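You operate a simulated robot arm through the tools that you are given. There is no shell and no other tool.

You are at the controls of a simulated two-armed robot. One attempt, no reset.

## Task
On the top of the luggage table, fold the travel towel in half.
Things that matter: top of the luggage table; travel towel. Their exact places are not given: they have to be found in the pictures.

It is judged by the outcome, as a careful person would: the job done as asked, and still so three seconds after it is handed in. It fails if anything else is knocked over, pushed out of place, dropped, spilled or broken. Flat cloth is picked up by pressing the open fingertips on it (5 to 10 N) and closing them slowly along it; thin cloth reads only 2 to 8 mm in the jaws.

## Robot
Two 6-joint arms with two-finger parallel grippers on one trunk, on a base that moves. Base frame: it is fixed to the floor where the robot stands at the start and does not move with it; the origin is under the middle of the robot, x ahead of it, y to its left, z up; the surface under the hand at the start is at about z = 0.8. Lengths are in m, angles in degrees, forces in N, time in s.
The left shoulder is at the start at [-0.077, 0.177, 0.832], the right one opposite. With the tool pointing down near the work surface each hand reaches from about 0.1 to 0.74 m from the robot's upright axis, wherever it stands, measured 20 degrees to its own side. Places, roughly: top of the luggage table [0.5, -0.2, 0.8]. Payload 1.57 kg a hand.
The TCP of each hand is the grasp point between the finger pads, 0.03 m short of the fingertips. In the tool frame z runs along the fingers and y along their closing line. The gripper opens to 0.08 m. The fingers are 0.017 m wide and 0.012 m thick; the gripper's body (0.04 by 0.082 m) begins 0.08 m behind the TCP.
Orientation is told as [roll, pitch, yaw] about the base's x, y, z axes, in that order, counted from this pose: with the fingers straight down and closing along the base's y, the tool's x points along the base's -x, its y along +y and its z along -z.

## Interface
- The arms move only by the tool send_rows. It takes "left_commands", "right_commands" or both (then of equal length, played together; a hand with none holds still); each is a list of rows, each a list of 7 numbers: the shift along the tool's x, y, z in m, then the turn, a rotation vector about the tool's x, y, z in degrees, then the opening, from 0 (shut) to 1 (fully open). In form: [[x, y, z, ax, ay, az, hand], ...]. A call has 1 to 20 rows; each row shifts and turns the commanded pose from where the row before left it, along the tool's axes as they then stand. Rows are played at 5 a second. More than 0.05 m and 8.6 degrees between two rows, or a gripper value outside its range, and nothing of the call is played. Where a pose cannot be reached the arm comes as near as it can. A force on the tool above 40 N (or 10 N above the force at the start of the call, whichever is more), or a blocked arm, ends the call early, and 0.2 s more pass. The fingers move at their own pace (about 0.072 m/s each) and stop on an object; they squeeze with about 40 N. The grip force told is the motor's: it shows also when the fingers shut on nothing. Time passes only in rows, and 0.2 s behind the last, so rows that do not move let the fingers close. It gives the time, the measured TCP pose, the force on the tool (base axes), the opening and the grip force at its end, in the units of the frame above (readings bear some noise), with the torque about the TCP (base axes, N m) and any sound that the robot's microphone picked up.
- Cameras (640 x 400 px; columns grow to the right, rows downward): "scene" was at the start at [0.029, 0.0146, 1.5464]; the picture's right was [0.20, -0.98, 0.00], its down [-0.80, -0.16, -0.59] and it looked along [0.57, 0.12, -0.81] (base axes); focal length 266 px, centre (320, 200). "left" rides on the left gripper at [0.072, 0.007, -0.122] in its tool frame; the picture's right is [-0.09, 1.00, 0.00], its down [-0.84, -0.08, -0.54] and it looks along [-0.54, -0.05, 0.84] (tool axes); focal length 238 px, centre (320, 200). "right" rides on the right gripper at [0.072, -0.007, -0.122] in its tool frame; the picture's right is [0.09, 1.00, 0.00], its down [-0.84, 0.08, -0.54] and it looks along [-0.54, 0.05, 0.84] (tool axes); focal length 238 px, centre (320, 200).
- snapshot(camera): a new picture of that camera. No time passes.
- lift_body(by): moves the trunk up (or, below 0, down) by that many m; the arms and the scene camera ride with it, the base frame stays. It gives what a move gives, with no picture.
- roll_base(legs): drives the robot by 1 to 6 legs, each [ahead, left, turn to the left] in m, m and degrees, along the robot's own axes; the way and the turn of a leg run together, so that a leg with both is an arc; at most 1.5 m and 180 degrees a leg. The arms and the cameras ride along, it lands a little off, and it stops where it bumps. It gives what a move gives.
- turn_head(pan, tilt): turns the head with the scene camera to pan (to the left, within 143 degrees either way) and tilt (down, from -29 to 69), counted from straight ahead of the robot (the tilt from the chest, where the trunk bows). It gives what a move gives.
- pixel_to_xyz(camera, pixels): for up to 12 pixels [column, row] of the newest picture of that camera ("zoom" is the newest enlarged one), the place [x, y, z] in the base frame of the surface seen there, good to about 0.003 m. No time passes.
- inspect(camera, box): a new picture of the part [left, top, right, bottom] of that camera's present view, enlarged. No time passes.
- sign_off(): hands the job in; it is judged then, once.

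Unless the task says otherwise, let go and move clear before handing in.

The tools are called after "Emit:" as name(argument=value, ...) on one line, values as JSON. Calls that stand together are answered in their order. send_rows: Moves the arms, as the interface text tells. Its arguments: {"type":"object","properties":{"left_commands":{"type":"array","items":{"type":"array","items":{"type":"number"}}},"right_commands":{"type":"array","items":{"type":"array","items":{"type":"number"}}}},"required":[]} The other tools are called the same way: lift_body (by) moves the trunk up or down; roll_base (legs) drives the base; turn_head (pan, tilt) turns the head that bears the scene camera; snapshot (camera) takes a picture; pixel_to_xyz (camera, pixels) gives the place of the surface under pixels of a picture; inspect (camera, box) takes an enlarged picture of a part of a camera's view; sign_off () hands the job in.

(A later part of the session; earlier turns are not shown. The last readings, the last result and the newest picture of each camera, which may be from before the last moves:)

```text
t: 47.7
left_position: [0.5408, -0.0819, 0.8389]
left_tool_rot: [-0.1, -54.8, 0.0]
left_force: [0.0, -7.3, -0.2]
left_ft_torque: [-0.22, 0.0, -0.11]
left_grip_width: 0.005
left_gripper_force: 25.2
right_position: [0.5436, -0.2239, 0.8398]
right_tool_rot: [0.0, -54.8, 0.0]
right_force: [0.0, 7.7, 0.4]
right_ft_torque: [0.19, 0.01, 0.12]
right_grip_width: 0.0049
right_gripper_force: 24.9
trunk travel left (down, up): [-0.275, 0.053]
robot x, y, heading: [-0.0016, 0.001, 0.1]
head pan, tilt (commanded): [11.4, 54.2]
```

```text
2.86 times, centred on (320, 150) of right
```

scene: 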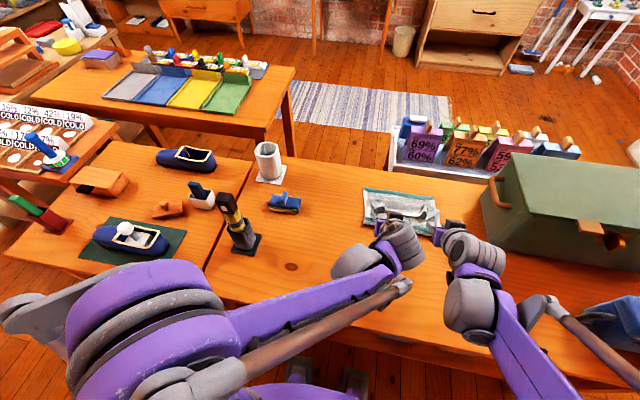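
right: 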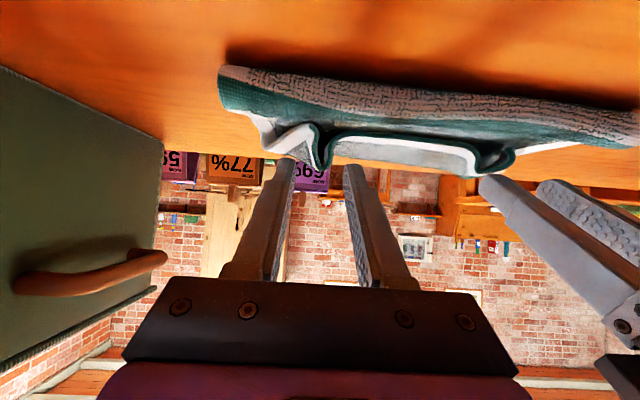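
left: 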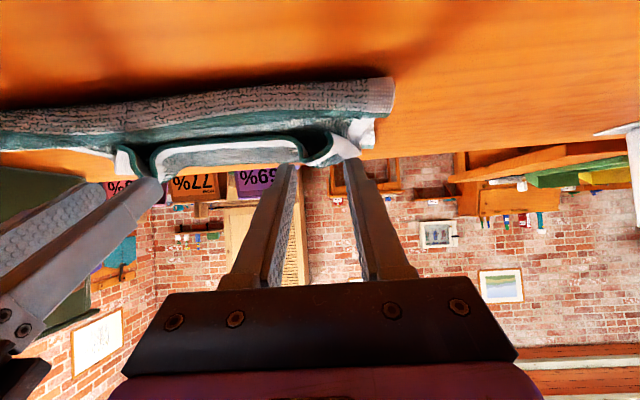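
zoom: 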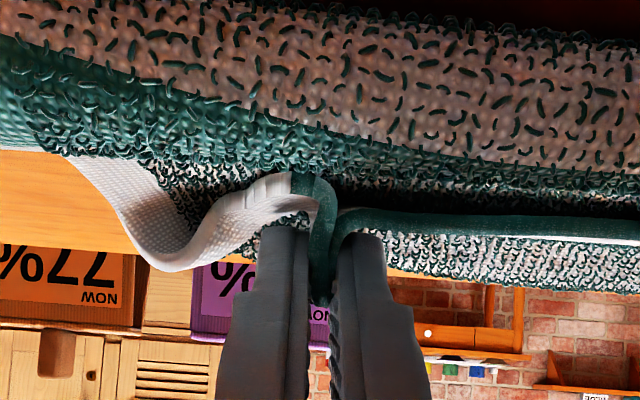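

Both jaws hold the flap along its length now, at 5.0 and 4.9 mm. I'll lift while rotating the fingers back to vertical, which should unroll the flap and leave the top layer hanging straight below the jaws.

Emit:
send_rows(left_commands=[[-0.0147, 0, -0.0154, 0, 7, 0, 0], [-0.0138, 0, -0.0219, 0, 8, 0, 0], [-0.0106, 0, -0.0229, 0, 8, 0, 0], [-0.0069, 0, -0.0228, 0, 8, 0, 0], [-0.0019, 0, -0.0193, 0, 8, 0, 0], [0.0001, 0, -0.0135, 0, 8, 0, 0], [-0.0008, 0, -0.0043, 0, 8, 0, 0], [0, 0, 0, 0, 0, 0, 0]], right_commands=[[-0.0147, 0, -0.0154, 0, 7, 0, 0], [-0.0138, 0, -0.0219, 0, 8, 0, 0], [-0.0106, 0, -0.0229, 0, 8, 0, 0], [-0.0069, 0, -0.0228, 0, 8, 0, 0], [-0.0019, 0, -0.0193, 0, 8, 0, 0], [0.0001, 0, -0.0135, 0, 8, 0, 0], [-0.0008, 0, -0.0043, 0, 8, 0, 0], [0, 0, 0, 0, 0, 0, 0]])

Emit:
snapshot(camera="left")

Emit:
snapshot(camera="right")

Emit:
inspect(camera="scene", box=[350, 150, 470, 250])

```text
t: 49.5
left_position: [0.5078, -0.0808, 0.9685]
left_tool_rot: [-0.1, 0.1, 0.0]
left_force: [0.8, -6.2, 0.1]
left_ft_torque: [-0.21, -0.03, 0.1]
left_grip_width: 0.0048
left_gripper_force: 25.4
right_position: [0.5094, -0.2217, 0.9688]
right_tool_rot: [-0.1, 0.1, 0.0]
right_force: [-0.3, 6.6, 0.5]
right_ft_torque: [0.17, 0.01, -0.06]
right_grip_width: 0.0045
right_gripper_force: 25.2
trunk travel left (down, up): [-0.275, 0.053]
robot x, y, heading: [-0.0028, -0.0002, 0.0]
head pan, tilt (commanded): [11.4, 54.2]
```

```text
taken
```

left: 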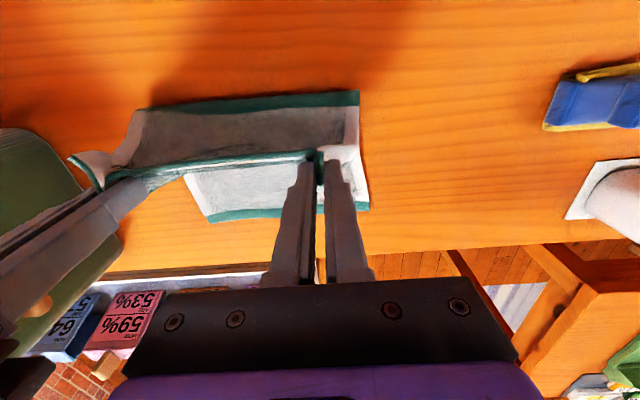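

```text
taken
```

right: 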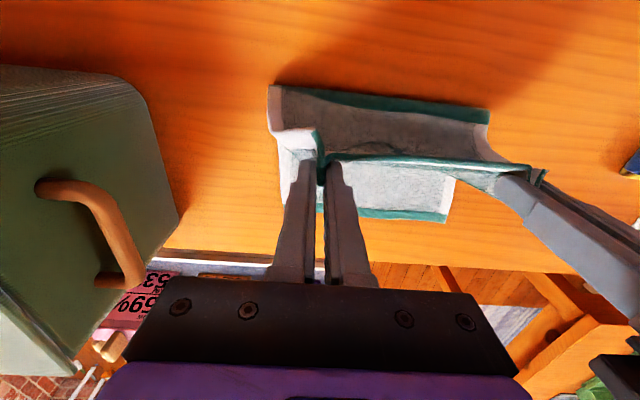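

```text
4.00 times, centred on (410, 200) of scene
```

zoom: 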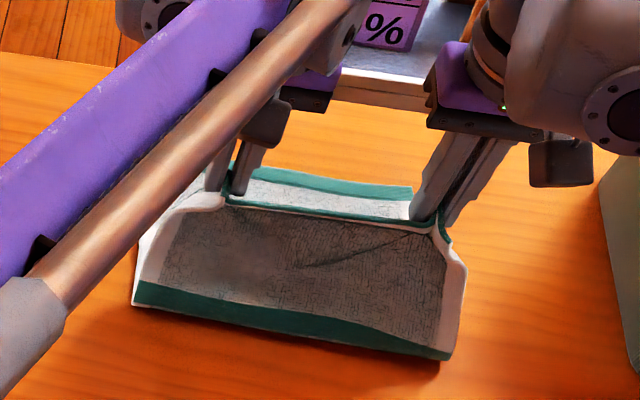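

That worked. The flap is unrolled, the teal hem line is at the top edge between the jaws, and the layer hangs straight with the crease on the stripe. I'll carry it forward along the arc.

Emit:
send_rows(left_commands=[[-0.0193, -0.001, 0.007, 0, 0, 0, 0], [-0.0193, -0.001, 0.007, 0, 0, 0, 0], [-0.0143, 0, 0.011, 0, 0, 0, 0], [-0.0143, 0, 0.011, 0, 0, 0, 0], [-0.011, 0, 0.0143, 0, 0, 0, 0], [-0.011, 0, 0.0143, 0, 0, 0, 0]], right_commands=[[-0.0188, 0.001, 0.007, 0, 0, 0, 0], [-0.0188, 0.001, 0.007, 0, 0, 0, 0], [-0.0143, 0, 0.011, 0, 0, 0, 0], [-0.0143, 0, 0.011, 0, 0, 0, 0], [-0.011, 0, 0.0143, 0, 0, 0, 0], [-0.011, 0, 0.0143, 0, 0, 0, 0]])

Emit:
snapshot(camera="left")

Emit:
snapshot(camera="right")

Emit:
inspect(camera="scene", box=[350, 150, 470, 250])

Emit:
pixel_to_xyz(camera="zoom", pixels=[[150, 288], [250, 310], [300, 320], [400, 340], [440, 345]])

```text
t: 50.9
left_position: [0.5982, -0.0826, 0.9028]
left_tool_rot: [-0.1, 0.2, 0.0]
left_force: [0.8, -4.4, -0.7]
left_ft_torque: [-0.11, -0.02, 0.04]
left_grip_width: 0.0052
left_gripper_force: 25.2
right_position: [0.5989, -0.222, 0.902]
right_tool_rot: [0.0, 0.0, 0.0]
right_force: [-0.2, 3.2, 0.3]
right_ft_torque: [0.09, 0.0, -0.07]
right_grip_width: 0.0046
right_gripper_force: 25.0
trunk travel left (down, up): [-0.275, 0.053]
robot x, y, heading: [-0.0005, 0.0, -0.1]
head pan, tilt (commanded): [11.4, 54.2]
```

```text
taken
```

left: 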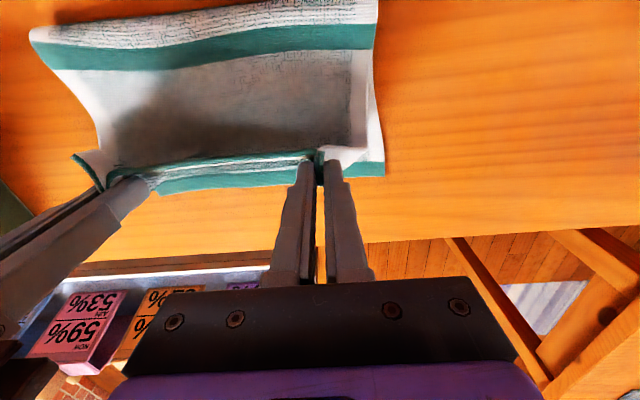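

```text
taken
```

right: 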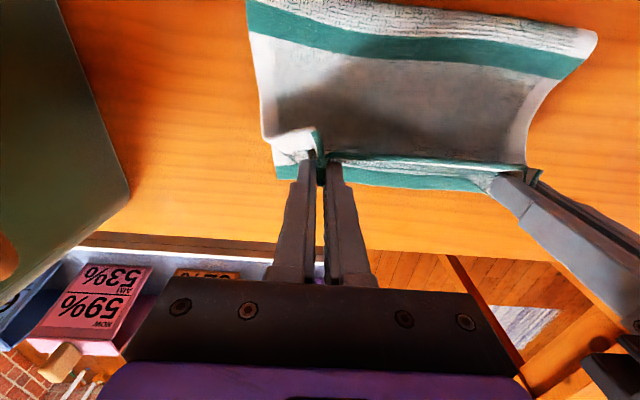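

```text
4.00 times, centred on (410, 200) of scene
```

zoom: 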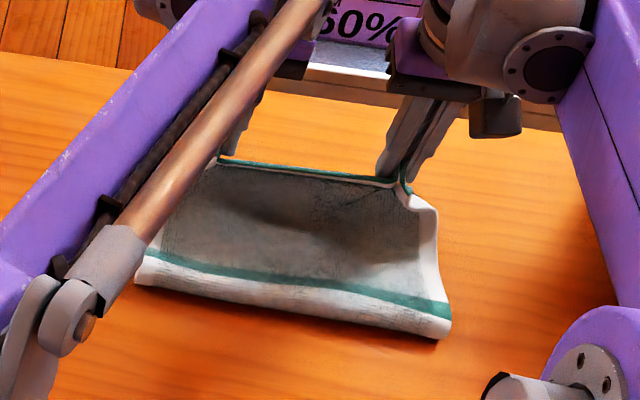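

```text
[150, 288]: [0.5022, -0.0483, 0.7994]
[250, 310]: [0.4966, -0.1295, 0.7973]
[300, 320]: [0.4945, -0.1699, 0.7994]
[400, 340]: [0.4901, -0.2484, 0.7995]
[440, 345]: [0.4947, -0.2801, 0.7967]
```

The top layer is in the natural orientation now, but the crease was pulled to x≈0.497 again because the arc was slightly too taut. I'll back up once more and come down with about 1.5 cm more slack.

Emit:
send_rows(left_commands=[[0.0187, 0, -0.0131, 0, 0, 0, 0], [0.0187, 0, -0.0131, 0, 0, 0, 0], [0.0187, 0, -0.0131, 0, 0, 0, 0], [0.0187, 0, -0.0131, 0, 0, 0, 0], [0.0187, 0, -0.0131, 0, 0, 0, 0], [0, 0, 0, 0, 0, 0, 0], [0, 0, 0, 0, 0, 0, 0], [-0.0185, 0, 0.011, 0, 0, 0, 0], [-0.0185, 0, 0.011, 0, 0, 0, 0], [-0.0155, 0, 0.0157, 0, 0, 0, 0], [-0.0155, 0, 0.0157, 0, 0, 0, 0], [-0.0078, 0, 0.014, 0, 0, 0, 0], [-0.0078, 0, 0.014, 0, 0, 0, 0], [-0.0054, 0, 0.0129, 0, 0, 0, 0], [-0.0054, 0, 0.0129, 0, 0, 0, 0]], right_commands=[[0.0187, 0, -0.0131, 0, 0, 0, 0], [0.0187, 0, -0.0131, 0, 0, 0, 0], [0.0187, 0, -0.0131, 0, 0, 0, 0], [0.0187, 0, -0.0131, 0, 0, 0, 0], [0.0187, 0, -0.0131, 0, 0, 0, 0], [0, 0, 0, 0, 0, 0, 0], [0, 0, 0, 0, 0, 0, 0], [-0.0185, 0, 0.011, 0, 0, 0, 0], [-0.0185, 0, 0.011, 0, 0, 0, 0], [-0.0155, 0, 0.0157, 0, 0, 0, 0], [-0.0155, 0, 0.0157, 0, 0, 0, 0], [-0.0078, 0, 0.014, 0, 0, 0, 0], [-0.0078, 0, 0.014, 0, 0, 0, 0], [-0.0054, 0, 0.0129, 0, 0, 0, 0], [-0.0054, 0, 0.0129, 0, 0, 0, 0]])

Emit:
snapshot(camera="left")

Emit:
snapshot(camera="right")

Emit:
inspect(camera="scene", box=[350, 150, 470, 250])

Emit:
pixel_to_xyz(camera="zoom", pixels=[[150, 285], [250, 308], [300, 318], [400, 338], [440, 342], [300, 300]])

```text
t: 54.1
left_position: [0.5995, -0.0838, 0.8614]
left_tool_rot: [0.0, 0.3, 0.1]
left_force: [0.1, -3.8, -0.1]
left_ft_torque: [-0.09, 0.01, 0.02]
left_grip_width: 0.0046
left_gripper_force: 25.5
right_position: [0.6, -0.2211, 0.8613]
right_tool_rot: [0.0, 0.2, 0.0]
right_force: [0.0, 3.8, -0.3]
right_ft_torque: [0.14, -0.02, -0.03]
right_grip_width: 0.0046
right_gripper_force: 25.0
trunk travel left (down, up): [-0.275, 0.053]
robot x, y, heading: [-0.0005, 0.0026, -0.1]
head pan, tilt (commanded): [11.4, 54.2]
```

```text
taken
```

left: 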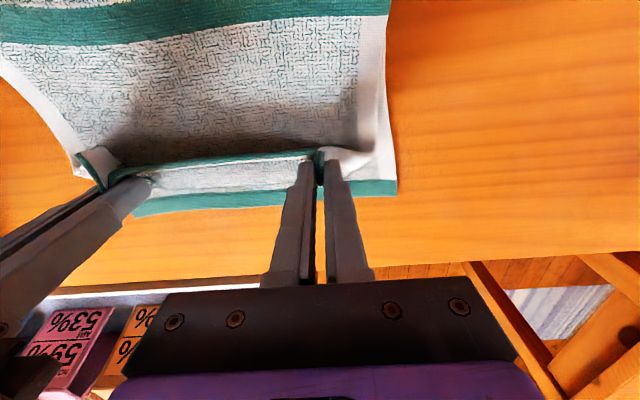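

```text
taken
```

right: 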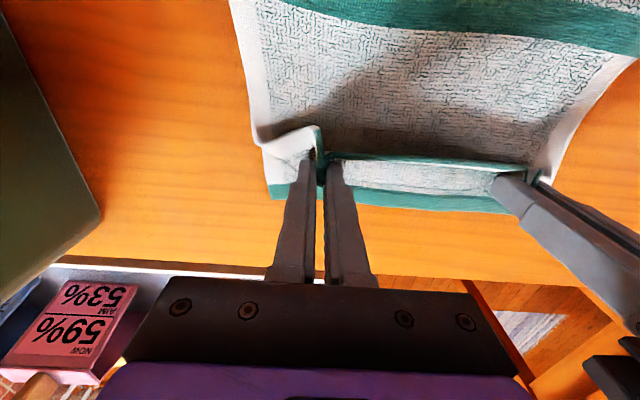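

```text
4.00 times, centred on (410, 200) of scene
```

zoom: 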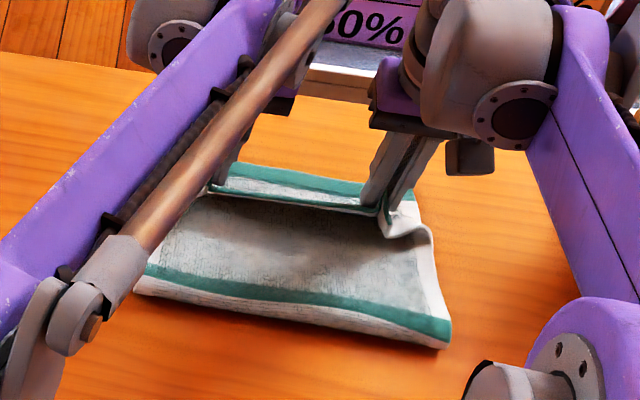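

```text
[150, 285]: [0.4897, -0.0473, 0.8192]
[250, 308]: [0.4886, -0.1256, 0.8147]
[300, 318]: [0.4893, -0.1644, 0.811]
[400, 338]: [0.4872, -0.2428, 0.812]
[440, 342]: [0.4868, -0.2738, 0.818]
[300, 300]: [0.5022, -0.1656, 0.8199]
```

The crease is at x≈0.487, near the middle, and the hem now stands upright in the jaws. I'll lower the last 1.5 cm with a small forward tip, so the hem falls toward the far edge when released.

Emit:
send_rows(left_commands=[[-0.0033, 0, 0.0083, 0, 4, 0, 0], [-0.004, 0, 0.0082, 0, 4, 0, 0], [0, 0, 0, 0, 0, 0, 0]], right_commands=[[-0.0033, 0, 0.0083, 0, 4, 0, 0], [-0.004, 0, 0.0082, 0, 4, 0, 0], [0, 0, 0, 0, 0, 0, 0]])

Emit:
inspect(camera="scene", box=[350, 150, 470, 250])

Emit:
snapshot(camera="left")

Emit:
pixel_to_xyz(camera="zoom", pixels=[[150, 285], [250, 308], [300, 318], [400, 338], [440, 342]])

```text
t: 54.9
left_position: [0.606, -0.0829, 0.8452]
left_tool_rot: [0.0, 8.2, -0.1]
left_force: [0.2, -4.2, 0.8]
left_ft_torque: [-0.1, -0.03, 0.09]
left_grip_width: 0.005
left_gripper_force: 25.3
right_position: [0.6053, -0.2205, 0.8461]
right_tool_rot: [0.1, 8.2, 0.1]
right_force: [0.1, 3.5, 1.5]
right_ft_torque: [0.13, -0.07, -0.06]
right_grip_width: 0.0044
right_gripper_force: 25.0
trunk travel left (down, up): [-0.275, 0.053]
robot x, y, heading: [-0.003, -0.0003, -0.1]
head pan, tilt (commanded): [11.4, 54.2]
```

```text
4.00 times, centred on (410, 200) of scene
```

zoom: 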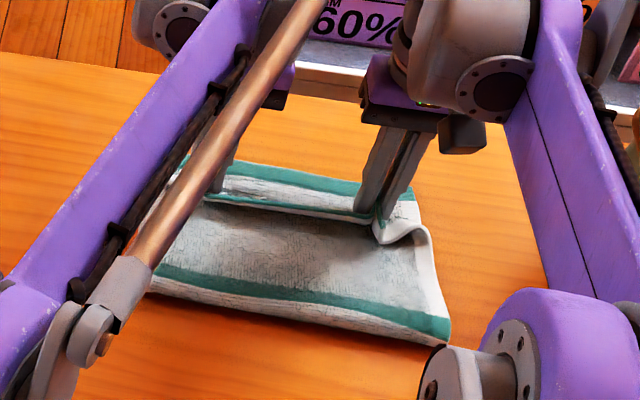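

```text
taken
```

left: 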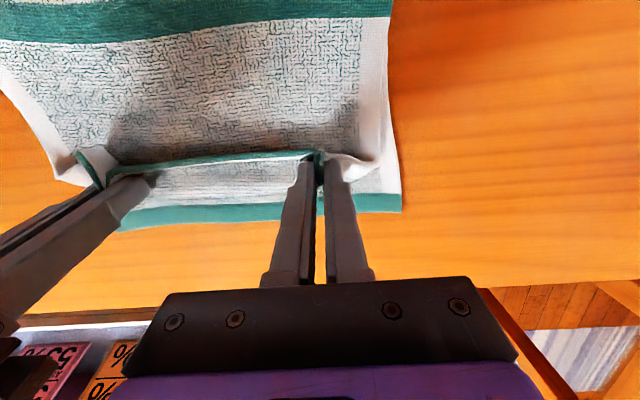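

```text
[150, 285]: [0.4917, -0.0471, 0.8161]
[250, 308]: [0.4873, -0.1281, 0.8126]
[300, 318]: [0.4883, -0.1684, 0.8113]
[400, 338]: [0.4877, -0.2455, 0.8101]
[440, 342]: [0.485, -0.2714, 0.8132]
```

The hem stands upright in the jaws, at rows ~155–165 of the left picture, just short of the far edge. Opening both jaws.

Emit:
send_rows(left_commands=[[0, 0, 0, 0, 0, 0, 0.15], [0, 0, 0, 0, 0, 0, 0.3], [0, 0, 0, 0, 0, 0, 0.4], [0, 0, 0, 0, 0, 0, 0.4], [0, 0, 0, 0, 0, 0, 0.4]], right_commands=[[0, 0, 0, 0, 0, 0, 0.15], [0, 0, 0, 0, 0, 0, 0.3], [0, 0, 0, 0, 0, 0, 0.4], [0, 0, 0, 0, 0, 0, 0.4], [0, 0, 0, 0, 0, 0, 0.4]])

Emit:
snapshot(camera="left")

Emit:
snapshot(camera="right")

Emit:
inspect(camera="scene", box=[350, 150, 470, 250])

```text
t: 56.1
left_position: [0.6059, -0.0815, 0.8468]
left_tool_rot: [0.0, 8.2, 0.0]
left_force: [0.8, -0.1, -0.1]
left_ft_torque: [0.02, 0.02, -0.01]
left_grip_width: 0.0315
left_gripper_force: 0.0
right_position: [0.6051, -0.2219, 0.8456]
right_tool_rot: [0.0, 8.2, 0.0]
right_force: [-1.2, 0.8, 0.7]
right_ft_torque: [0.04, -0.01, 0.0]
right_grip_width: 0.0318
right_gripper_force: 0.0
trunk travel left (down, up): [-0.275, 0.053]
robot x, y, heading: [-0.0035, -0.002, -0.1]
head pan, tilt (commanded): [11.4, 54.2]
```

```text
taken
```

left: 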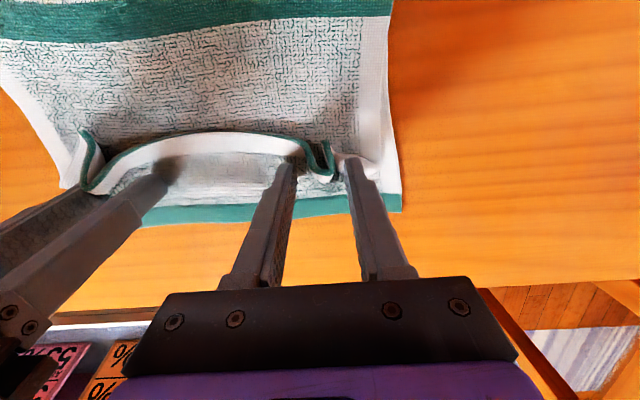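

```text
taken
```

right: 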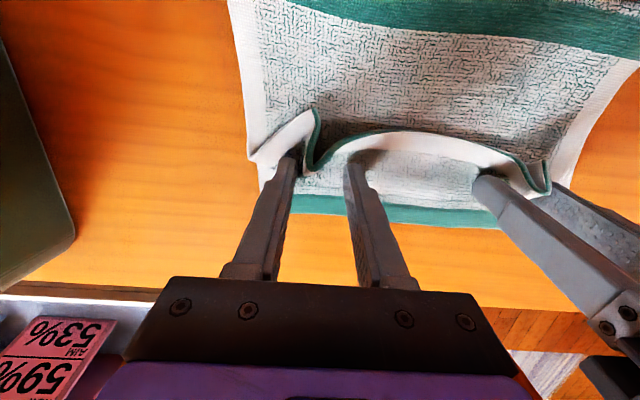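

```text
4.00 times, centred on (410, 200) of scene
```

zoom: 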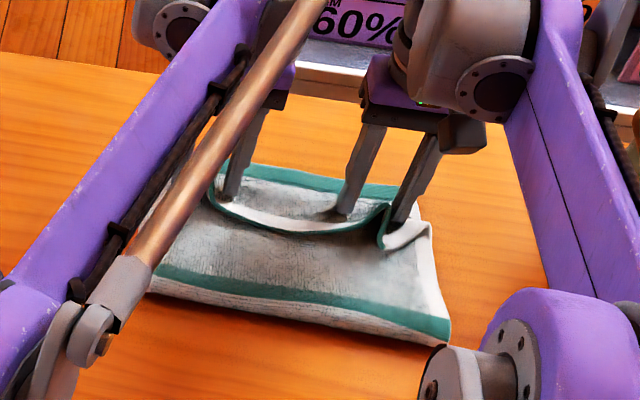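

The hem flopped back toward me in the middle when released. I'll lift the hands clear and measure how the flap lies now.

Emit:
send_rows(left_commands=[[0, 0, -0.015, 0, 0, 0, 0.4], [0, 0, -0.03, 0, -4, 0, 0.4], [0.02, 0.01, -0.03, 0, -4, 0, 0.4], [0.03, 0.02, -0.02, 0, -5, 0, 0.4], [0.03, 0.02, 0, 0, -8, 0, 0.4], [0.03, 0.03, 0, 0, -8, 0, 0.4], [0.03, 0.03, 0, 0, -8, 0, 0.4], [0.02, 0, 0, 0, -8, 0, 0.4]], right_commands=[[0, 0, -0.015, 0, 0, 0, 0.4], [0, 0, -0.03, 0, -4, 0, 0.4], [0.02, 0, -0.03, 0, -4, 0, 0.4], [0.03, -0.01, -0.02, 0, -5, 0, 0.4], [0.03, -0.01, 0, 0, -8, 0, 0.4], [0.03, 0, 0, 0, -8, 0, 0.4], [0.03, 0, 0, 0, -8, 0, 0.4], [0.02, 0, 0, 0, -8, 0, 0.4]])

Emit:
inspect(camera="scene", box=[350, 150, 470, 250])

Emit:
snapshot(camera="scene")

Emit:
snapshot(camera="right")

```text
t: 57.9
left_position: [0.4571, 0.0268, 0.9111]
left_tool_rot: [0.1, -37.0, 0.0]
left_force: [-0.4, 0.1, -0.4]
left_ft_torque: [-0.03, -0.01, -0.03]
left_grip_width: 0.032
left_gripper_force: 0.1
right_position: [0.4578, -0.2386, 0.9111]
right_tool_rot: [-0.1, -36.8, 0.0]
right_force: [-0.1, -1.2, 0.0]
right_ft_torque: [0.0, -0.02, 0.03]
right_grip_width: 0.0319
right_gripper_force: 0.0
trunk travel left (down, up): [-0.275, 0.053]
robot x, y, heading: [-0.0026, -0.0023, -0.2]
head pan, tilt (commanded): [11.4, 54.2]
```

```text
4.00 times, centred on (410, 200) of scene
```

zoom: 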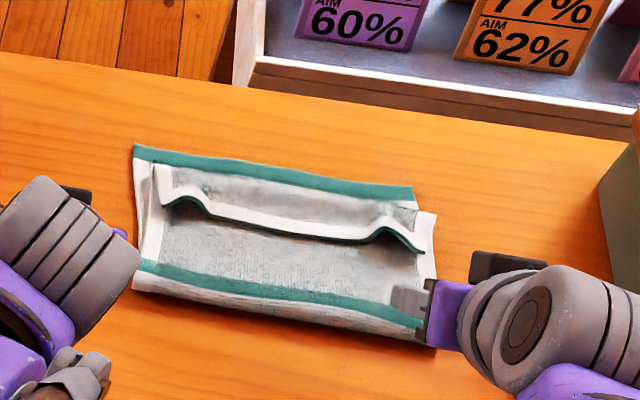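

```text
taken
```

scene: 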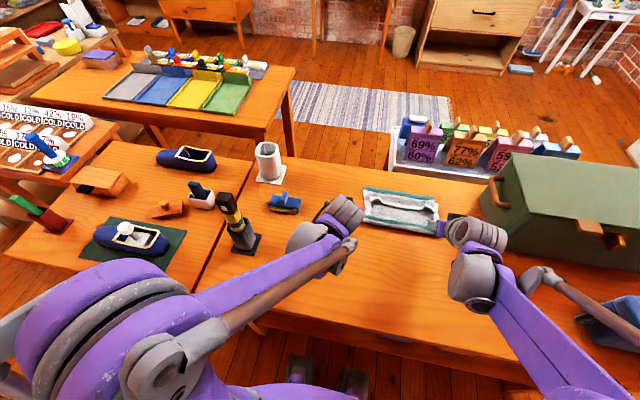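

```text
taken
```

right: 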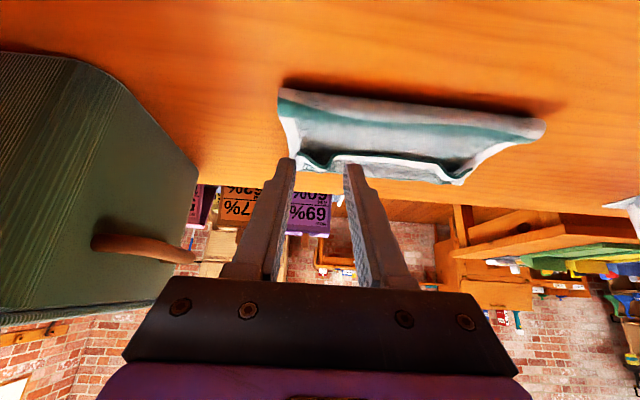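

The flap is smaller now, about 3 cm, and straighter. I'll measure the hem, the flap's turn and the crease.

Emit:
pixel_to_xyz(camera="zoom", pixels=[[165, 205], [210, 213], [250, 225], [300, 235], [350, 240], [380, 230], [420, 252], [300, 220], [300, 205], [300, 190], [300, 320], [160, 170]])

Emit:
inspect(camera="right", box=[260, 70, 560, 210])

Emit:
inspect(camera="scene", box=[375, 180, 465, 240])

```text
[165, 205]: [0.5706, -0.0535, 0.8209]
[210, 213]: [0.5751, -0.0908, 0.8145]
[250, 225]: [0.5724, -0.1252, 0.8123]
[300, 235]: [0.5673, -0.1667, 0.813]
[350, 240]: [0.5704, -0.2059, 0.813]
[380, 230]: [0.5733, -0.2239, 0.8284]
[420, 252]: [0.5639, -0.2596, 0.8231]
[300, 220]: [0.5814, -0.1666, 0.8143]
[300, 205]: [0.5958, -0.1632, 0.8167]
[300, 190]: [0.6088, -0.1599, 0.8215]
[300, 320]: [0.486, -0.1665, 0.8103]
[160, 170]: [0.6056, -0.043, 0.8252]
```

```text
2.13 times, centred on (410, 140) of right
```

zoom: 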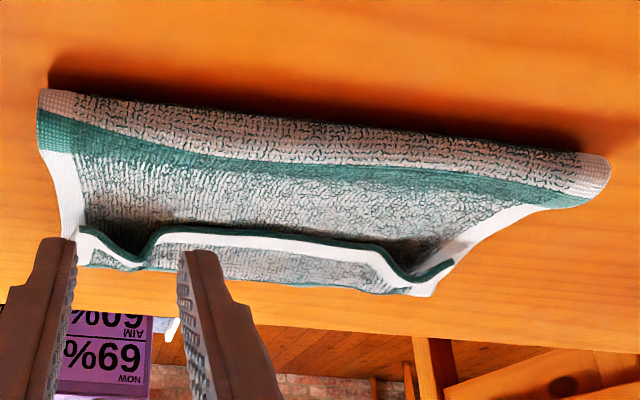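

```text
6.67 times, centred on (420, 210) of scene
```

zoom: 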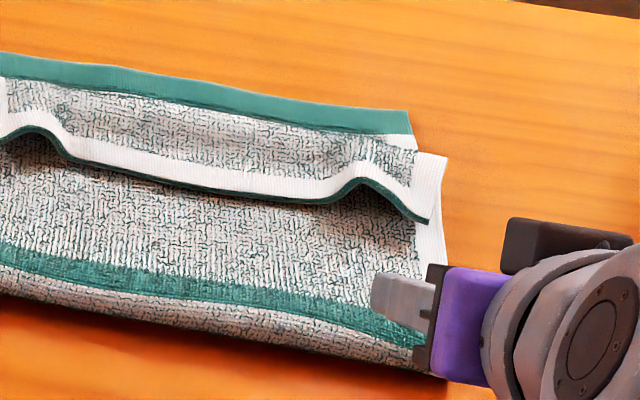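

The hem lies at x≈0.57 and the flap turns at x≈0.615, so about 4.5 cm is folded back and the crease is at 0.486. I'll press the open fingertips lightly on the flap near its hem and slide it forward over the turn, so first I'm positioning the hands above it.

Emit:
send_rows(left_commands=[[0, 0, 0, 0, 6, 0, 0.5], [0, 0, 0, 0, 6, 0, 0.5], [-0.0145, -0.0195, 0.0134, 0, 0, 0, 0.5], [-0.0145, -0.0195, 0.0134, 0, 0, 0, 0.5], [-0.0145, -0.0195, 0.0134, 0, 0, 0, 0.5], [-0.0145, -0.0195, 0.0134, 0, 0, 0, 0.5], [-0.0145, -0.0195, 0.0134, 0, 0, 0, 0.5], [-0.0145, -0.0195, 0.0134, 0, 0, 0, 0.5], [0, 0, 0, 0, 0, 0, 0.5]], right_commands=[[0, 0, 0, 0, 6, 0, 0.5], [0, 0, 0, 0, 6, 0, 0.5], [-0.0145, 0.0047, 0.0134, 0, 0, 0, 0.5], [-0.0145, 0.0047, 0.0134, 0, 0, 0, 0.5], [-0.0145, 0.0047, 0.0134, 0, 0, 0, 0.5], [-0.0145, 0.0047, 0.0134, 0, 0, 0, 0.5], [-0.0145, 0.0047, 0.0134, 0, 0, 0, 0.5], [-0.0145, 0.0047, 0.0134, 0, 0, 0, 0.5], [0, 0, 0, 0, 0, 0, 0.5]])

Emit:
snapshot(camera="left")

Emit:
snapshot(camera="right")

Emit:
inspect(camera="scene", box=[350, 150, 470, 250])

```text
t: 59.9
left_position: [0.5718, -0.0909, 0.8747]
left_tool_rot: [-0.1, -24.9, 0.0]
left_force: [-0.5, -0.5, 0.5]
left_ft_torque: [0.0, -0.01, -0.02]
left_grip_width: 0.04
left_gripper_force: 0.2
right_position: [0.5718, -0.2124, 0.8743]
right_tool_rot: [0.0, -24.9, 0.0]
right_force: [-0.6, -0.5, -0.9]
right_ft_torque: [0.03, -0.01, 0.01]
right_grip_width: 0.0402
right_gripper_force: 0.0
trunk travel left (down, up): [-0.275, 0.053]
robot x, y, heading: [0.0023, -0.0013, 0.2]
head pan, tilt (commanded): [11.4, 54.2]
```

```text
taken
```

left: 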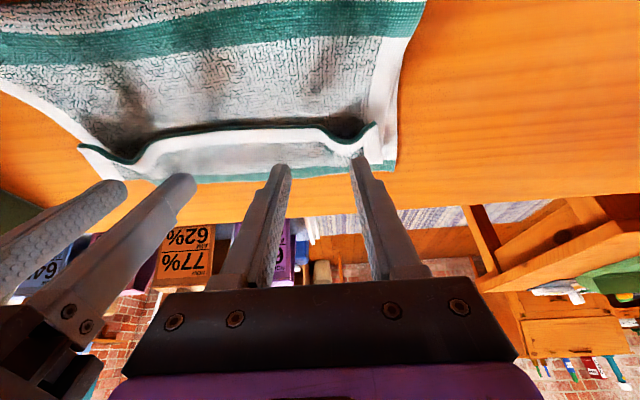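

```text
taken
```

right: 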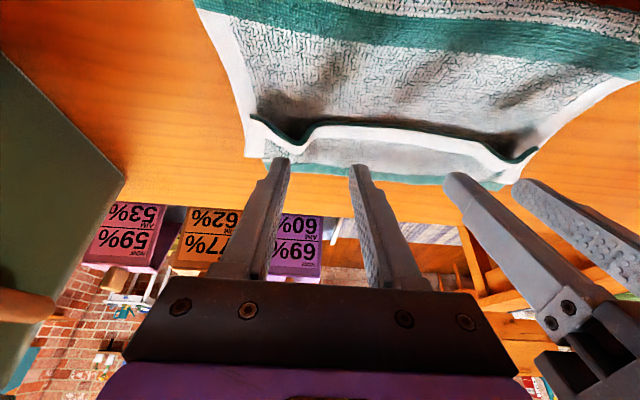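

```text
4.00 times, centred on (410, 200) of scene
```

zoom: 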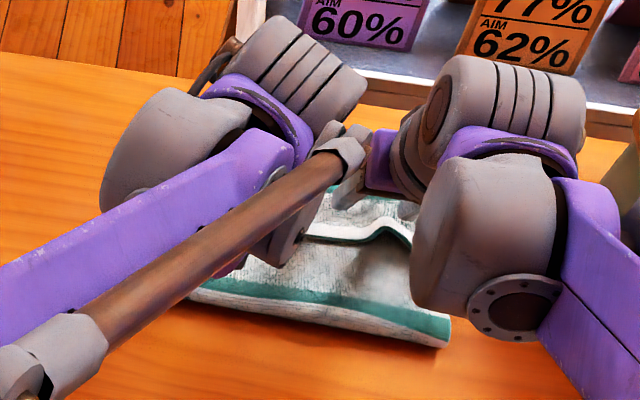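

The hands are above the flap. I'll lower until the fingertips just touch it.

Emit:
send_rows(left_commands=[[0.0042, 0, 0.0091, 0, 0, 0, 0.5], [0.0034, 0, 0.0073, 0, 0, 0, 0.5], [0.0013, 0, 0.0027, 0, 0, 0, 0.5], [0.0008, 0, 0.0018, 0, 0, 0, 0.5], [0, 0, 0, 0, 0, 0, 0.5]], right_commands=[[0.0042, 0, 0.0091, 0, 0, 0, 0.5], [0.0034, 0, 0.0073, 0, 0, 0, 0.5], [0.0013, 0, 0.0027, 0, 0, 0, 0.5], [0.0008, 0, 0.0018, 0, 0, 0, 0.5], [0, 0, 0, 0, 0, 0, 0.5]])

Emit:
snapshot(camera="left")

Emit:
snapshot(camera="right")

```text
t: 61.1
left_position: [0.5718, -0.0903, 0.8523]
left_tool_rot: [0.0, -24.9, 0.1]
left_force: [-0.5, -0.8, 0.3]
left_ft_torque: [0.02, 0.03, 0.0]
left_grip_width: 0.0399
left_gripper_force: 0.0
right_position: [0.5722, -0.2125, 0.8507]
right_tool_rot: [0.1, -24.8, 0.0]
right_force: [0.1, 0.3, 0.4]
right_ft_torque: [0.0, 0.01, 0.0]
right_grip_width: 0.0402
right_gripper_force: 0.0
trunk travel left (down, up): [-0.275, 0.053]
robot x, y, heading: [0.0023, 0.0037, 0.1]
head pan, tilt (commanded): [11.4, 54.2]
```

```text
taken
```

left: 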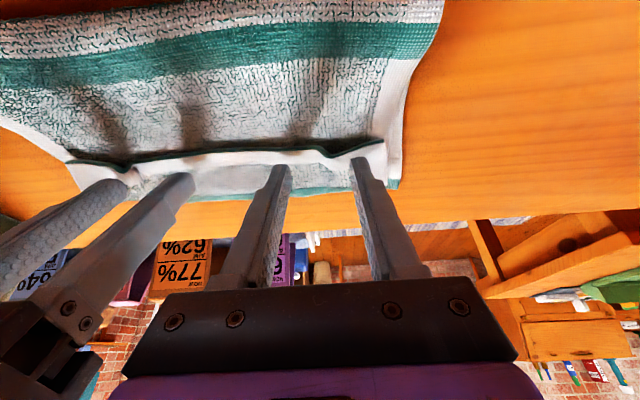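

```text
taken
```

right: 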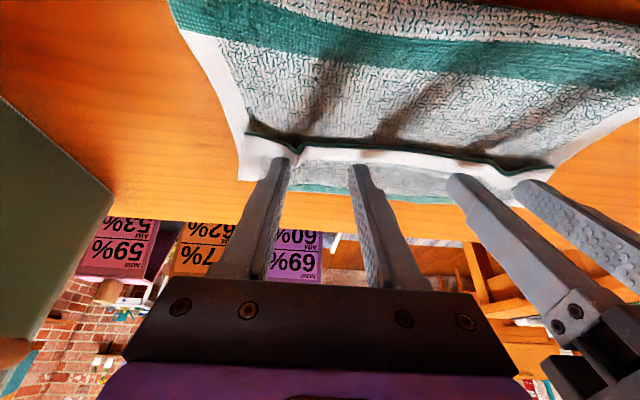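

The tips touch the loose flap with no measurable force yet. I'll go down a few more millimetres.

Emit:
send_rows(left_commands=[[0.0013, 0, 0.0027, 0, 0, 0, 0.5], [0.0008, 0, 0.0018, 0, 0, 0, 0.5], [0.0004, 0, 0.0009, 0, 0, 0, 0.5], [0.0004, 0, 0.0009, 0, 0, 0, 0.5], [0, 0, 0, 0, 0, 0, 0.5]], right_commands=[[0.0013, 0, 0.0027, 0, 0, 0, 0.5], [0.0008, 0, 0.0018, 0, 0, 0, 0.5], [0.0004, 0, 0.0009, 0, 0, 0, 0.5], [0.0004, 0, 0.0009, 0, 0, 0, 0.5], [0, 0, 0, 0, 0, 0, 0.5]])

```text
t: 62.3
left_position: [0.5721, -0.0899, 0.8447]
left_tool_rot: [0.0, -24.7, 0.0]
left_force: [1.5, 0.2, -0.1]
left_ft_torque: [-0.01, -0.02, 0.0]
left_grip_width: 0.0402
left_gripper_force: 0.0
right_position: [0.5714, -0.2131, 0.8448]
right_tool_rot: [0.1, -24.8, -0.1]
right_force: [0.0, -0.2, 1.0]
right_ft_torque: [0.0, -0.04, 0.0]
right_grip_width: 0.0401
right_gripper_force: 0.4
trunk travel left (down, up): [-0.275, 0.053]
robot x, y, heading: [0.0029, -0.0015, -0.1]
head pan, tilt (commanded): [11.4, 54.2]
```

I'm barely in contact. One or two more millimetres, to about 2–4 N.

Emit:
send_rows(left_commands=[[0.0004, 0, 0.0009, 0, 0, 0, 0.5], [0.0004, 0, 0.0009, 0, 0, 0, 0.5], [0, 0, 0, 0, 0, 0, 0.5]], right_commands=[[0.0004, 0, 0.0009, 0, 0, 0, 0.5], [0.0004, 0, 0.0009, 0, 0, 0, 0.5], [0, 0, 0, 0, 0, 0, 0.5]])

Emit:
inspect(camera="left", box=[60, 60, 420, 260])

```text
t: 63.1
left_position: [0.5724, -0.09, 0.844]
left_tool_rot: [0.0, -24.9, 0.0]
left_force: [0.3, 0.1, 0.3]
left_ft_torque: [-0.02, 0.0, -0.01]
left_grip_width: 0.0401
left_gripper_force: 0.0
right_position: [0.5728, -0.2129, 0.8442]
right_tool_rot: [-0.1, -24.9, 0.1]
right_force: [-0.3, 0.5, 1.6]
right_ft_torque: [0.0, 0.0, 0.0]
right_grip_width: 0.04
right_gripper_force: 0.4
trunk travel left (down, up): [-0.275, 0.053]
robot x, y, heading: [-0.0009, -0.0006, 0.2]
head pan, tilt (commanded): [11.4, 54.2]
```

```text
1.78 times, centred on (240, 160) of left
```

zoom: 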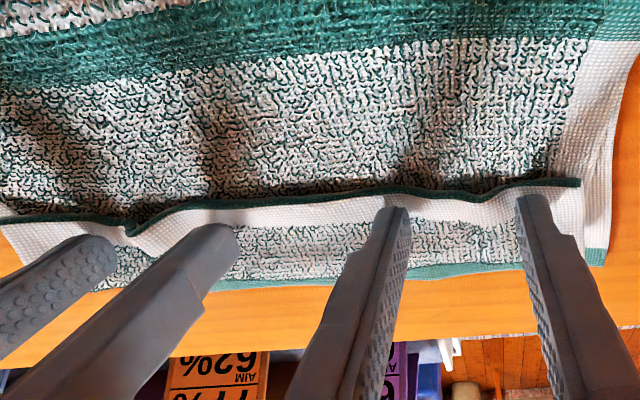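

Force is still about 1 N. I'll press 1.5 mm further and start sliding forward 3 cm, then look.

Emit:
send_rows(left_commands=[[0.0006, 0, 0.0014, 0, 0, 0, 0.5], [0, 0, 0, 0, 0, 0, 0.5], [-0.0054, 0, 0.0025, 0, 0, 0, 0.5], [-0.0054, 0, 0.0025, 0, 0, 0, 0.5], [-0.0054, 0, 0.0025, 0, 0, 0, 0.5], [-0.0054, 0, 0.0025, 0, 0, 0, 0.5], [-0.0054, 0, 0.0025, 0, 0, 0, 0.5]], right_commands=[[0.0006, 0, 0.0014, 0, 0, 0, 0.5], [0, 0, 0, 0, 0, 0, 0.5], [-0.0054, 0, 0.0025, 0, 0, 0, 0.5], [-0.0054, 0, 0.0025, 0, 0, 0, 0.5], [-0.0054, 0, 0.0025, 0, 0, 0, 0.5], [-0.0054, 0, 0.0025, 0, 0, 0, 0.5], [-0.0054, 0, 0.0025, 0, 0, 0, 0.5]])

Emit:
inspect(camera="left", box=[60, 60, 420, 260])

Emit:
inspect(camera="right", box=[180, 60, 540, 260])

Emit:
inspect(camera="scene", box=[350, 150, 470, 250])

```text
t: 64.7
left_position: [0.6017, -0.0893, 0.8424]
left_tool_rot: [0.1, -24.8, 0.0]
left_force: [-1.5, -0.3, 1.7]
left_ft_torque: [-0.02, 0.01, 0.0]
left_grip_width: 0.0399
left_gripper_force: 0.1
right_position: [0.6034, -0.2135, 0.8417]
right_tool_rot: [0.0, -24.8, 0.0]
right_force: [-0.6, -0.1, 2.1]
right_ft_torque: [-0.01, -0.01, -0.01]
right_grip_width: 0.0402
right_gripper_force: 0.6
trunk travel left (down, up): [-0.275, 0.053]
robot x, y, heading: [-0.0049, -0.0018, 0.4]
head pan, tilt (commanded): [11.4, 54.2]
```

```text
1.78 times, centred on (240, 160) of left
```

zoom: 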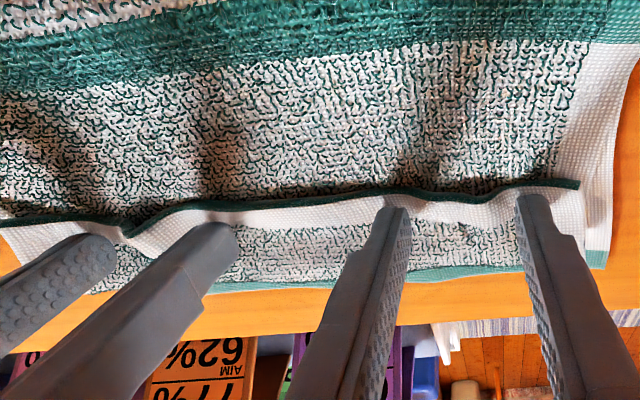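

```text
1.78 times, centred on (360, 160) of right
```

zoom: 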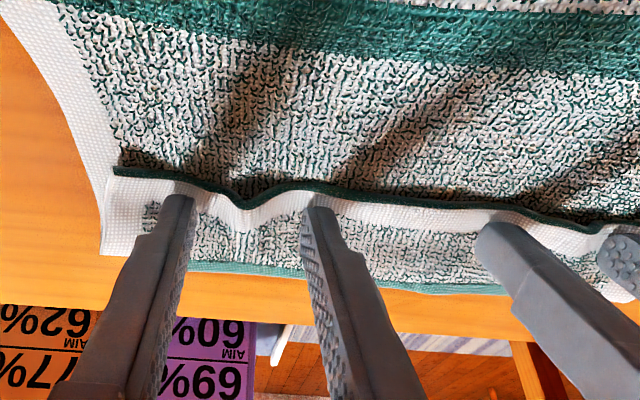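

```text
4.00 times, centred on (410, 200) of scene
```

zoom: 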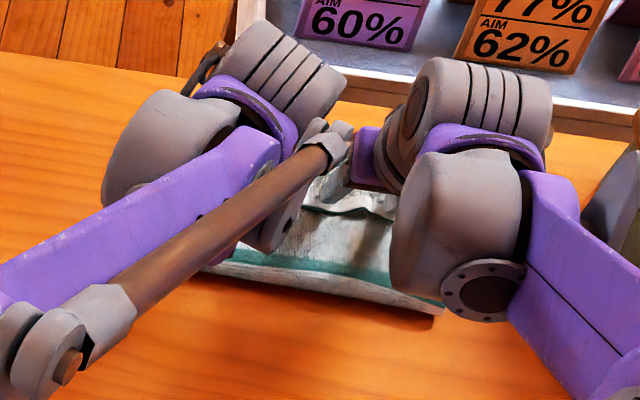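

The whole towel moved forward 3 cm with the fingers, because its layers cling to each other and slide on the table. I can use that: I'll drag the folded towel toward the robot, where both hands can tilt much further. First I'm lifting off and moving back to just beyond the crease.

Emit:
send_rows(left_commands=[[-0.0063, 0, -0.0136, 0, 0, 0, 0.5], [-0.0063, 0, -0.0136, 0, 0, 0, 0.5], [0.0196, 0, -0.0092, 0, 0, 0, 0.5], [0.0196, 0, -0.0092, 0, 0, 0, 0.5], [0.0196, 0, -0.0092, 0, 0, 0, 0.5], [0, 0, 0, 0, 0, 0, 0.5]], right_commands=[[-0.0063, 0, -0.0136, 0, 0, 0, 0.5], [-0.0063, 0, -0.0136, 0, 0, 0, 0.5], [0.0196, 0, -0.0092, 0, 0, 0, 0.5], [0.0196, 0, -0.0092, 0, 0, 0, 0.5], [0.0196, 0, -0.0092, 0, 0, 0, 0.5], [0, 0, 0, 0, 0, 0, 0.5]])

Emit:
snapshot(camera="left")

Emit:
snapshot(camera="right")

Emit:
inspect(camera="scene", box=[350, 140, 470, 240])

```text
t: 66.1
left_position: [0.5386, -0.0895, 0.8715]
left_tool_rot: [0.1, -24.8, 0.0]
left_force: [-0.6, 0.1, -1.1]
left_ft_torque: [-0.04, 0.01, 0.01]
left_grip_width: 0.04
left_gripper_force: 0.1
right_position: [0.5375, -0.2134, 0.8714]
right_tool_rot: [0.0, -24.8, -0.1]
right_force: [0.5, 0.1, 0.6]
right_ft_torque: [0.04, 0.03, 0.0]
right_grip_width: 0.0399
right_gripper_force: 0.1
trunk travel left (down, up): [-0.275, 0.053]
robot x, y, heading: [-0.0035, -0.0009, -0.1]
head pan, tilt (commanded): [11.4, 54.2]
```

```text
taken
```

left: 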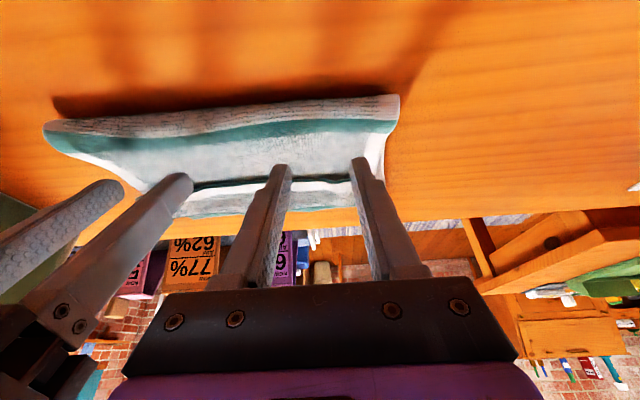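

```text
taken
```

right: 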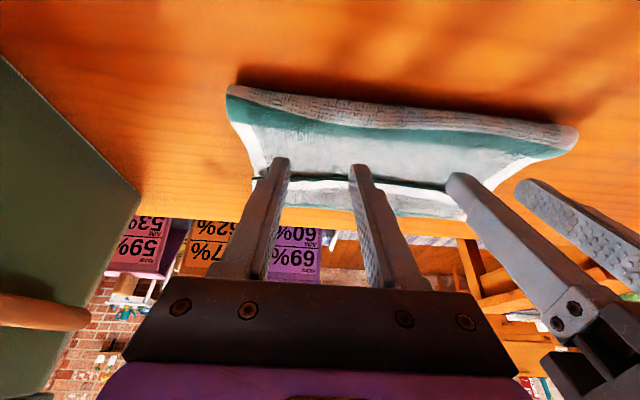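

```text
4.00 times, centred on (410, 190) of scene
```

zoom: 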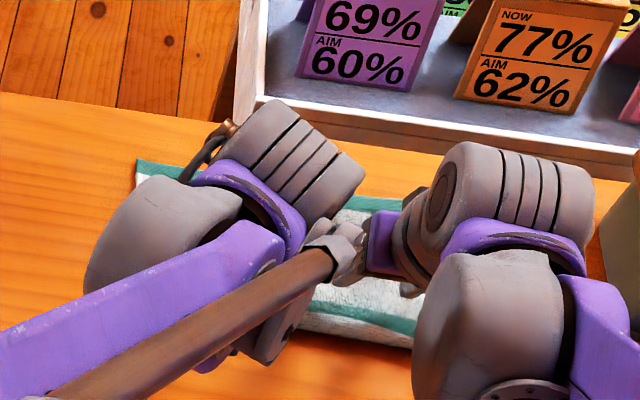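

I'll measure where the crease, stripe and flap ended up.

Emit:
pixel_to_xyz(camera="left", pixels=[[385, 97], [220, 112], [70, 125], [220, 140], [220, 165], [230, 182], [230, 195], [230, 210], [330, 180], [320, 195]])

Emit:
pixel_to_xyz(camera="right", pixels=[[240, 92], [400, 112], [560, 130], [310, 178], [310, 195], [400, 182], [410, 210]])

```text
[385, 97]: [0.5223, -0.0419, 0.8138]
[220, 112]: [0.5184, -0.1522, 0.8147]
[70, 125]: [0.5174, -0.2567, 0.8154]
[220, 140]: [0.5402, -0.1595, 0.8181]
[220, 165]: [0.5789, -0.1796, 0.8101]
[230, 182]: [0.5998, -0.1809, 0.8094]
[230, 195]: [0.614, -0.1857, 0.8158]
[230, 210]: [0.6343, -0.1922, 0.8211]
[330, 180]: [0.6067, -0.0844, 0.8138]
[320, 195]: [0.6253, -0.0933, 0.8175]
```

```text
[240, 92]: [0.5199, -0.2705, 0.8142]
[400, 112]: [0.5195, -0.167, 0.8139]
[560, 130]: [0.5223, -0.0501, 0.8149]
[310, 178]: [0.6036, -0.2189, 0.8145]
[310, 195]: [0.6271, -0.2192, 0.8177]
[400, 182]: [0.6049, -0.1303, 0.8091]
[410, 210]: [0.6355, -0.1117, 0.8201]
```

The crease is at x≈0.519 and the hem at 0.602, so everything shifted together. My fingertips are just beyond the crease at x≈0.55. I'll lower them onto the doubled towel.

Emit:
send_rows(left_commands=[[0.004, 0, 0.0085, 0, 0, 0, 0.5], [0.004, 0, 0.0085, 0, 0, 0, 0.5], [0.0034, 0, 0.0073, 0, 0, 0, 0.5], [0.0008, 0, 0.0018, 0, 0, 0, 0.5], [0, 0, 0, 0, 0, 0, 0.5]], right_commands=[[0.004, 0, 0.0085, 0, 0, 0, 0.5], [0.004, 0, 0.0085, 0, 0, 0, 0.5], [0.0034, 0, 0.0073, 0, 0, 0, 0.5], [0.0008, 0, 0.0018, 0, 0, 0, 0.5], [0, 0, 0, 0, 0, 0, 0.5]])

```text
t: 67.3
left_position: [0.5371, -0.0896, 0.8424]
left_tool_rot: [0.0, -24.7, 0.0]
left_force: [0.3, 0.5, -0.7]
left_ft_torque: [-0.01, 0.01, 0.01]
left_grip_width: 0.0401
left_gripper_force: 0.0
right_position: [0.5379, -0.2129, 0.8426]
right_tool_rot: [0.0, -24.8, 0.0]
right_force: [-0.2, -0.7, 0.7]
right_ft_torque: [-0.01, -0.02, 0.02]
right_grip_width: 0.04
right_gripper_force: 0.0
trunk travel left (down, up): [-0.275, 0.053]
robot x, y, heading: [0.0, 0.0024, -0.2]
head pan, tilt (commanded): [11.4, 54.2]
```

Emit:
send_rows(left_commands=[[0.0004, 0, 0.0009, 0, 0, 0, 0.5], [0.0004, 0, 0.0009, 0, 0, 0, 0.5], [0.0004, 0, 0.0009, 0, 0, 0, 0.5], [0, 0, 0, 0, 0, 0, 0.5]], right_commands=[[0.0004, 0, 0.0009, 0, 0, 0, 0.5], [0.0004, 0, 0.0009, 0, 0, 0, 0.5], [0.0004, 0, 0.0009, 0, 0, 0, 0.5], [0, 0, 0, 0, 0, 0, 0.5]])

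```text
t: 68.3
left_position: [0.5356, -0.0901, 0.839]
left_tool_rot: [0.0, -24.8, 0.0]
left_force: [-0.2, -0.1, 0.9]
left_ft_torque: [-0.01, 0.01, 0.01]
left_grip_width: 0.0397
left_gripper_force: 0.1
right_position: [0.5371, -0.2141, 0.8398]
right_tool_rot: [-0.1, -24.9, 0.0]
right_force: [-0.2, -0.3, 1.0]
right_ft_torque: [-0.01, 0.03, -0.02]
right_grip_width: 0.0402
right_gripper_force: 0.0
trunk travel left (down, up): [-0.275, 0.053]
robot x, y, heading: [-0.0054, -0.0016, -0.1]
head pan, tilt (commanded): [11.4, 54.2]
```

The tips now press with about 1 N each. I'll add 1 mm and drag gently toward the robot for 4 cm, then check that the stack moves as one.

Emit:
send_rows(left_commands=[[0.0004, 0, 0.0009, 0, 0, 0, 0.5], [0, 0, 0, 0, 0, 0, 0.5], [0.0073, 0, -0.0034, 0, 0, 0, 0.5], [0.0073, 0, -0.0034, 0, 0, 0, 0.5], [0.0073, 0, -0.0034, 0, 0, 0, 0.5], [0.0073, 0, -0.0034, 0, 0, 0, 0.5], [0.0073, 0, -0.0034, 0, 0, 0, 0.5]], right_commands=[[0.0004, 0, 0.0009, 0, 0, 0, 0.5], [0, 0, 0, 0, 0, 0, 0.5], [0.0073, 0, -0.0034, 0, 0, 0, 0.5], [0.0073, 0, -0.0034, 0, 0, 0, 0.5], [0.0073, 0, -0.0034, 0, 0, 0, 0.5], [0.0073, 0, -0.0034, 0, 0, 0, 0.5], [0.0073, 0, -0.0034, 0, 0, 0, 0.5]])

Emit:
snapshot(camera="left")

Emit:
snapshot(camera="right")

Emit:
inspect(camera="scene", box=[350, 140, 470, 240])

```text
t: 69.9
left_position: [0.4964, -0.0895, 0.8391]
left_tool_rot: [0.0, -24.9, 0.0]
left_force: [-0.4, -0.4, 2.2]
left_ft_torque: [-0.02, 0.0, -0.03]
left_grip_width: 0.0396
left_gripper_force: 0.0
right_position: [0.4964, -0.2132, 0.8381]
right_tool_rot: [0.0, -24.7, 0.0]
right_force: [0.1, -0.2, 1.1]
right_ft_torque: [0.02, 0.0, -0.01]
right_grip_width: 0.04
right_gripper_force: 0.0
trunk travel left (down, up): [-0.275, 0.053]
robot x, y, heading: [0.0016, 0.0012, -0.0]
head pan, tilt (commanded): [11.4, 54.2]
```

```text
taken
```

left: 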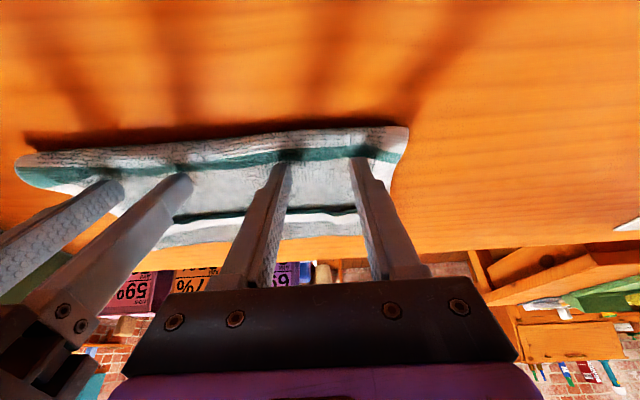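

```text
taken
```

right: 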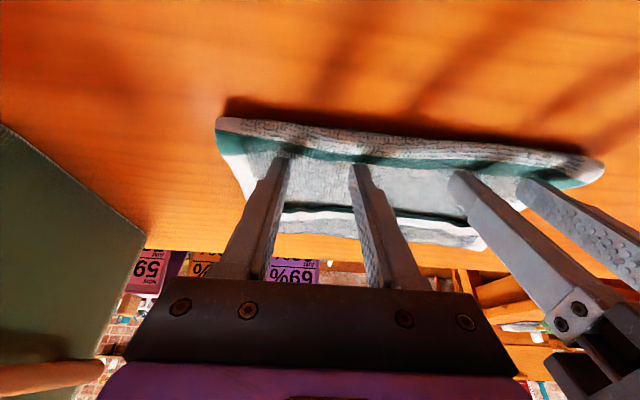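

```text
4.00 times, centred on (410, 190) of scene
```

zoom: 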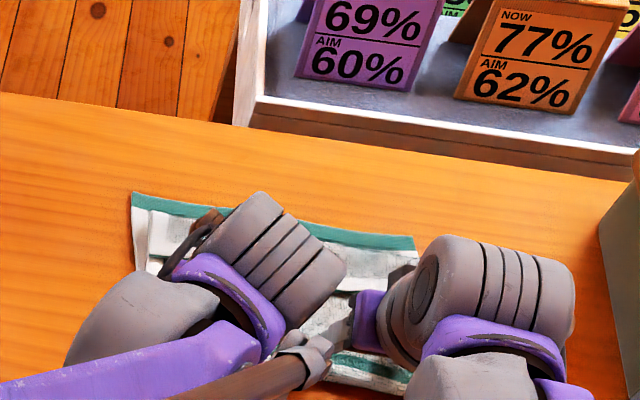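

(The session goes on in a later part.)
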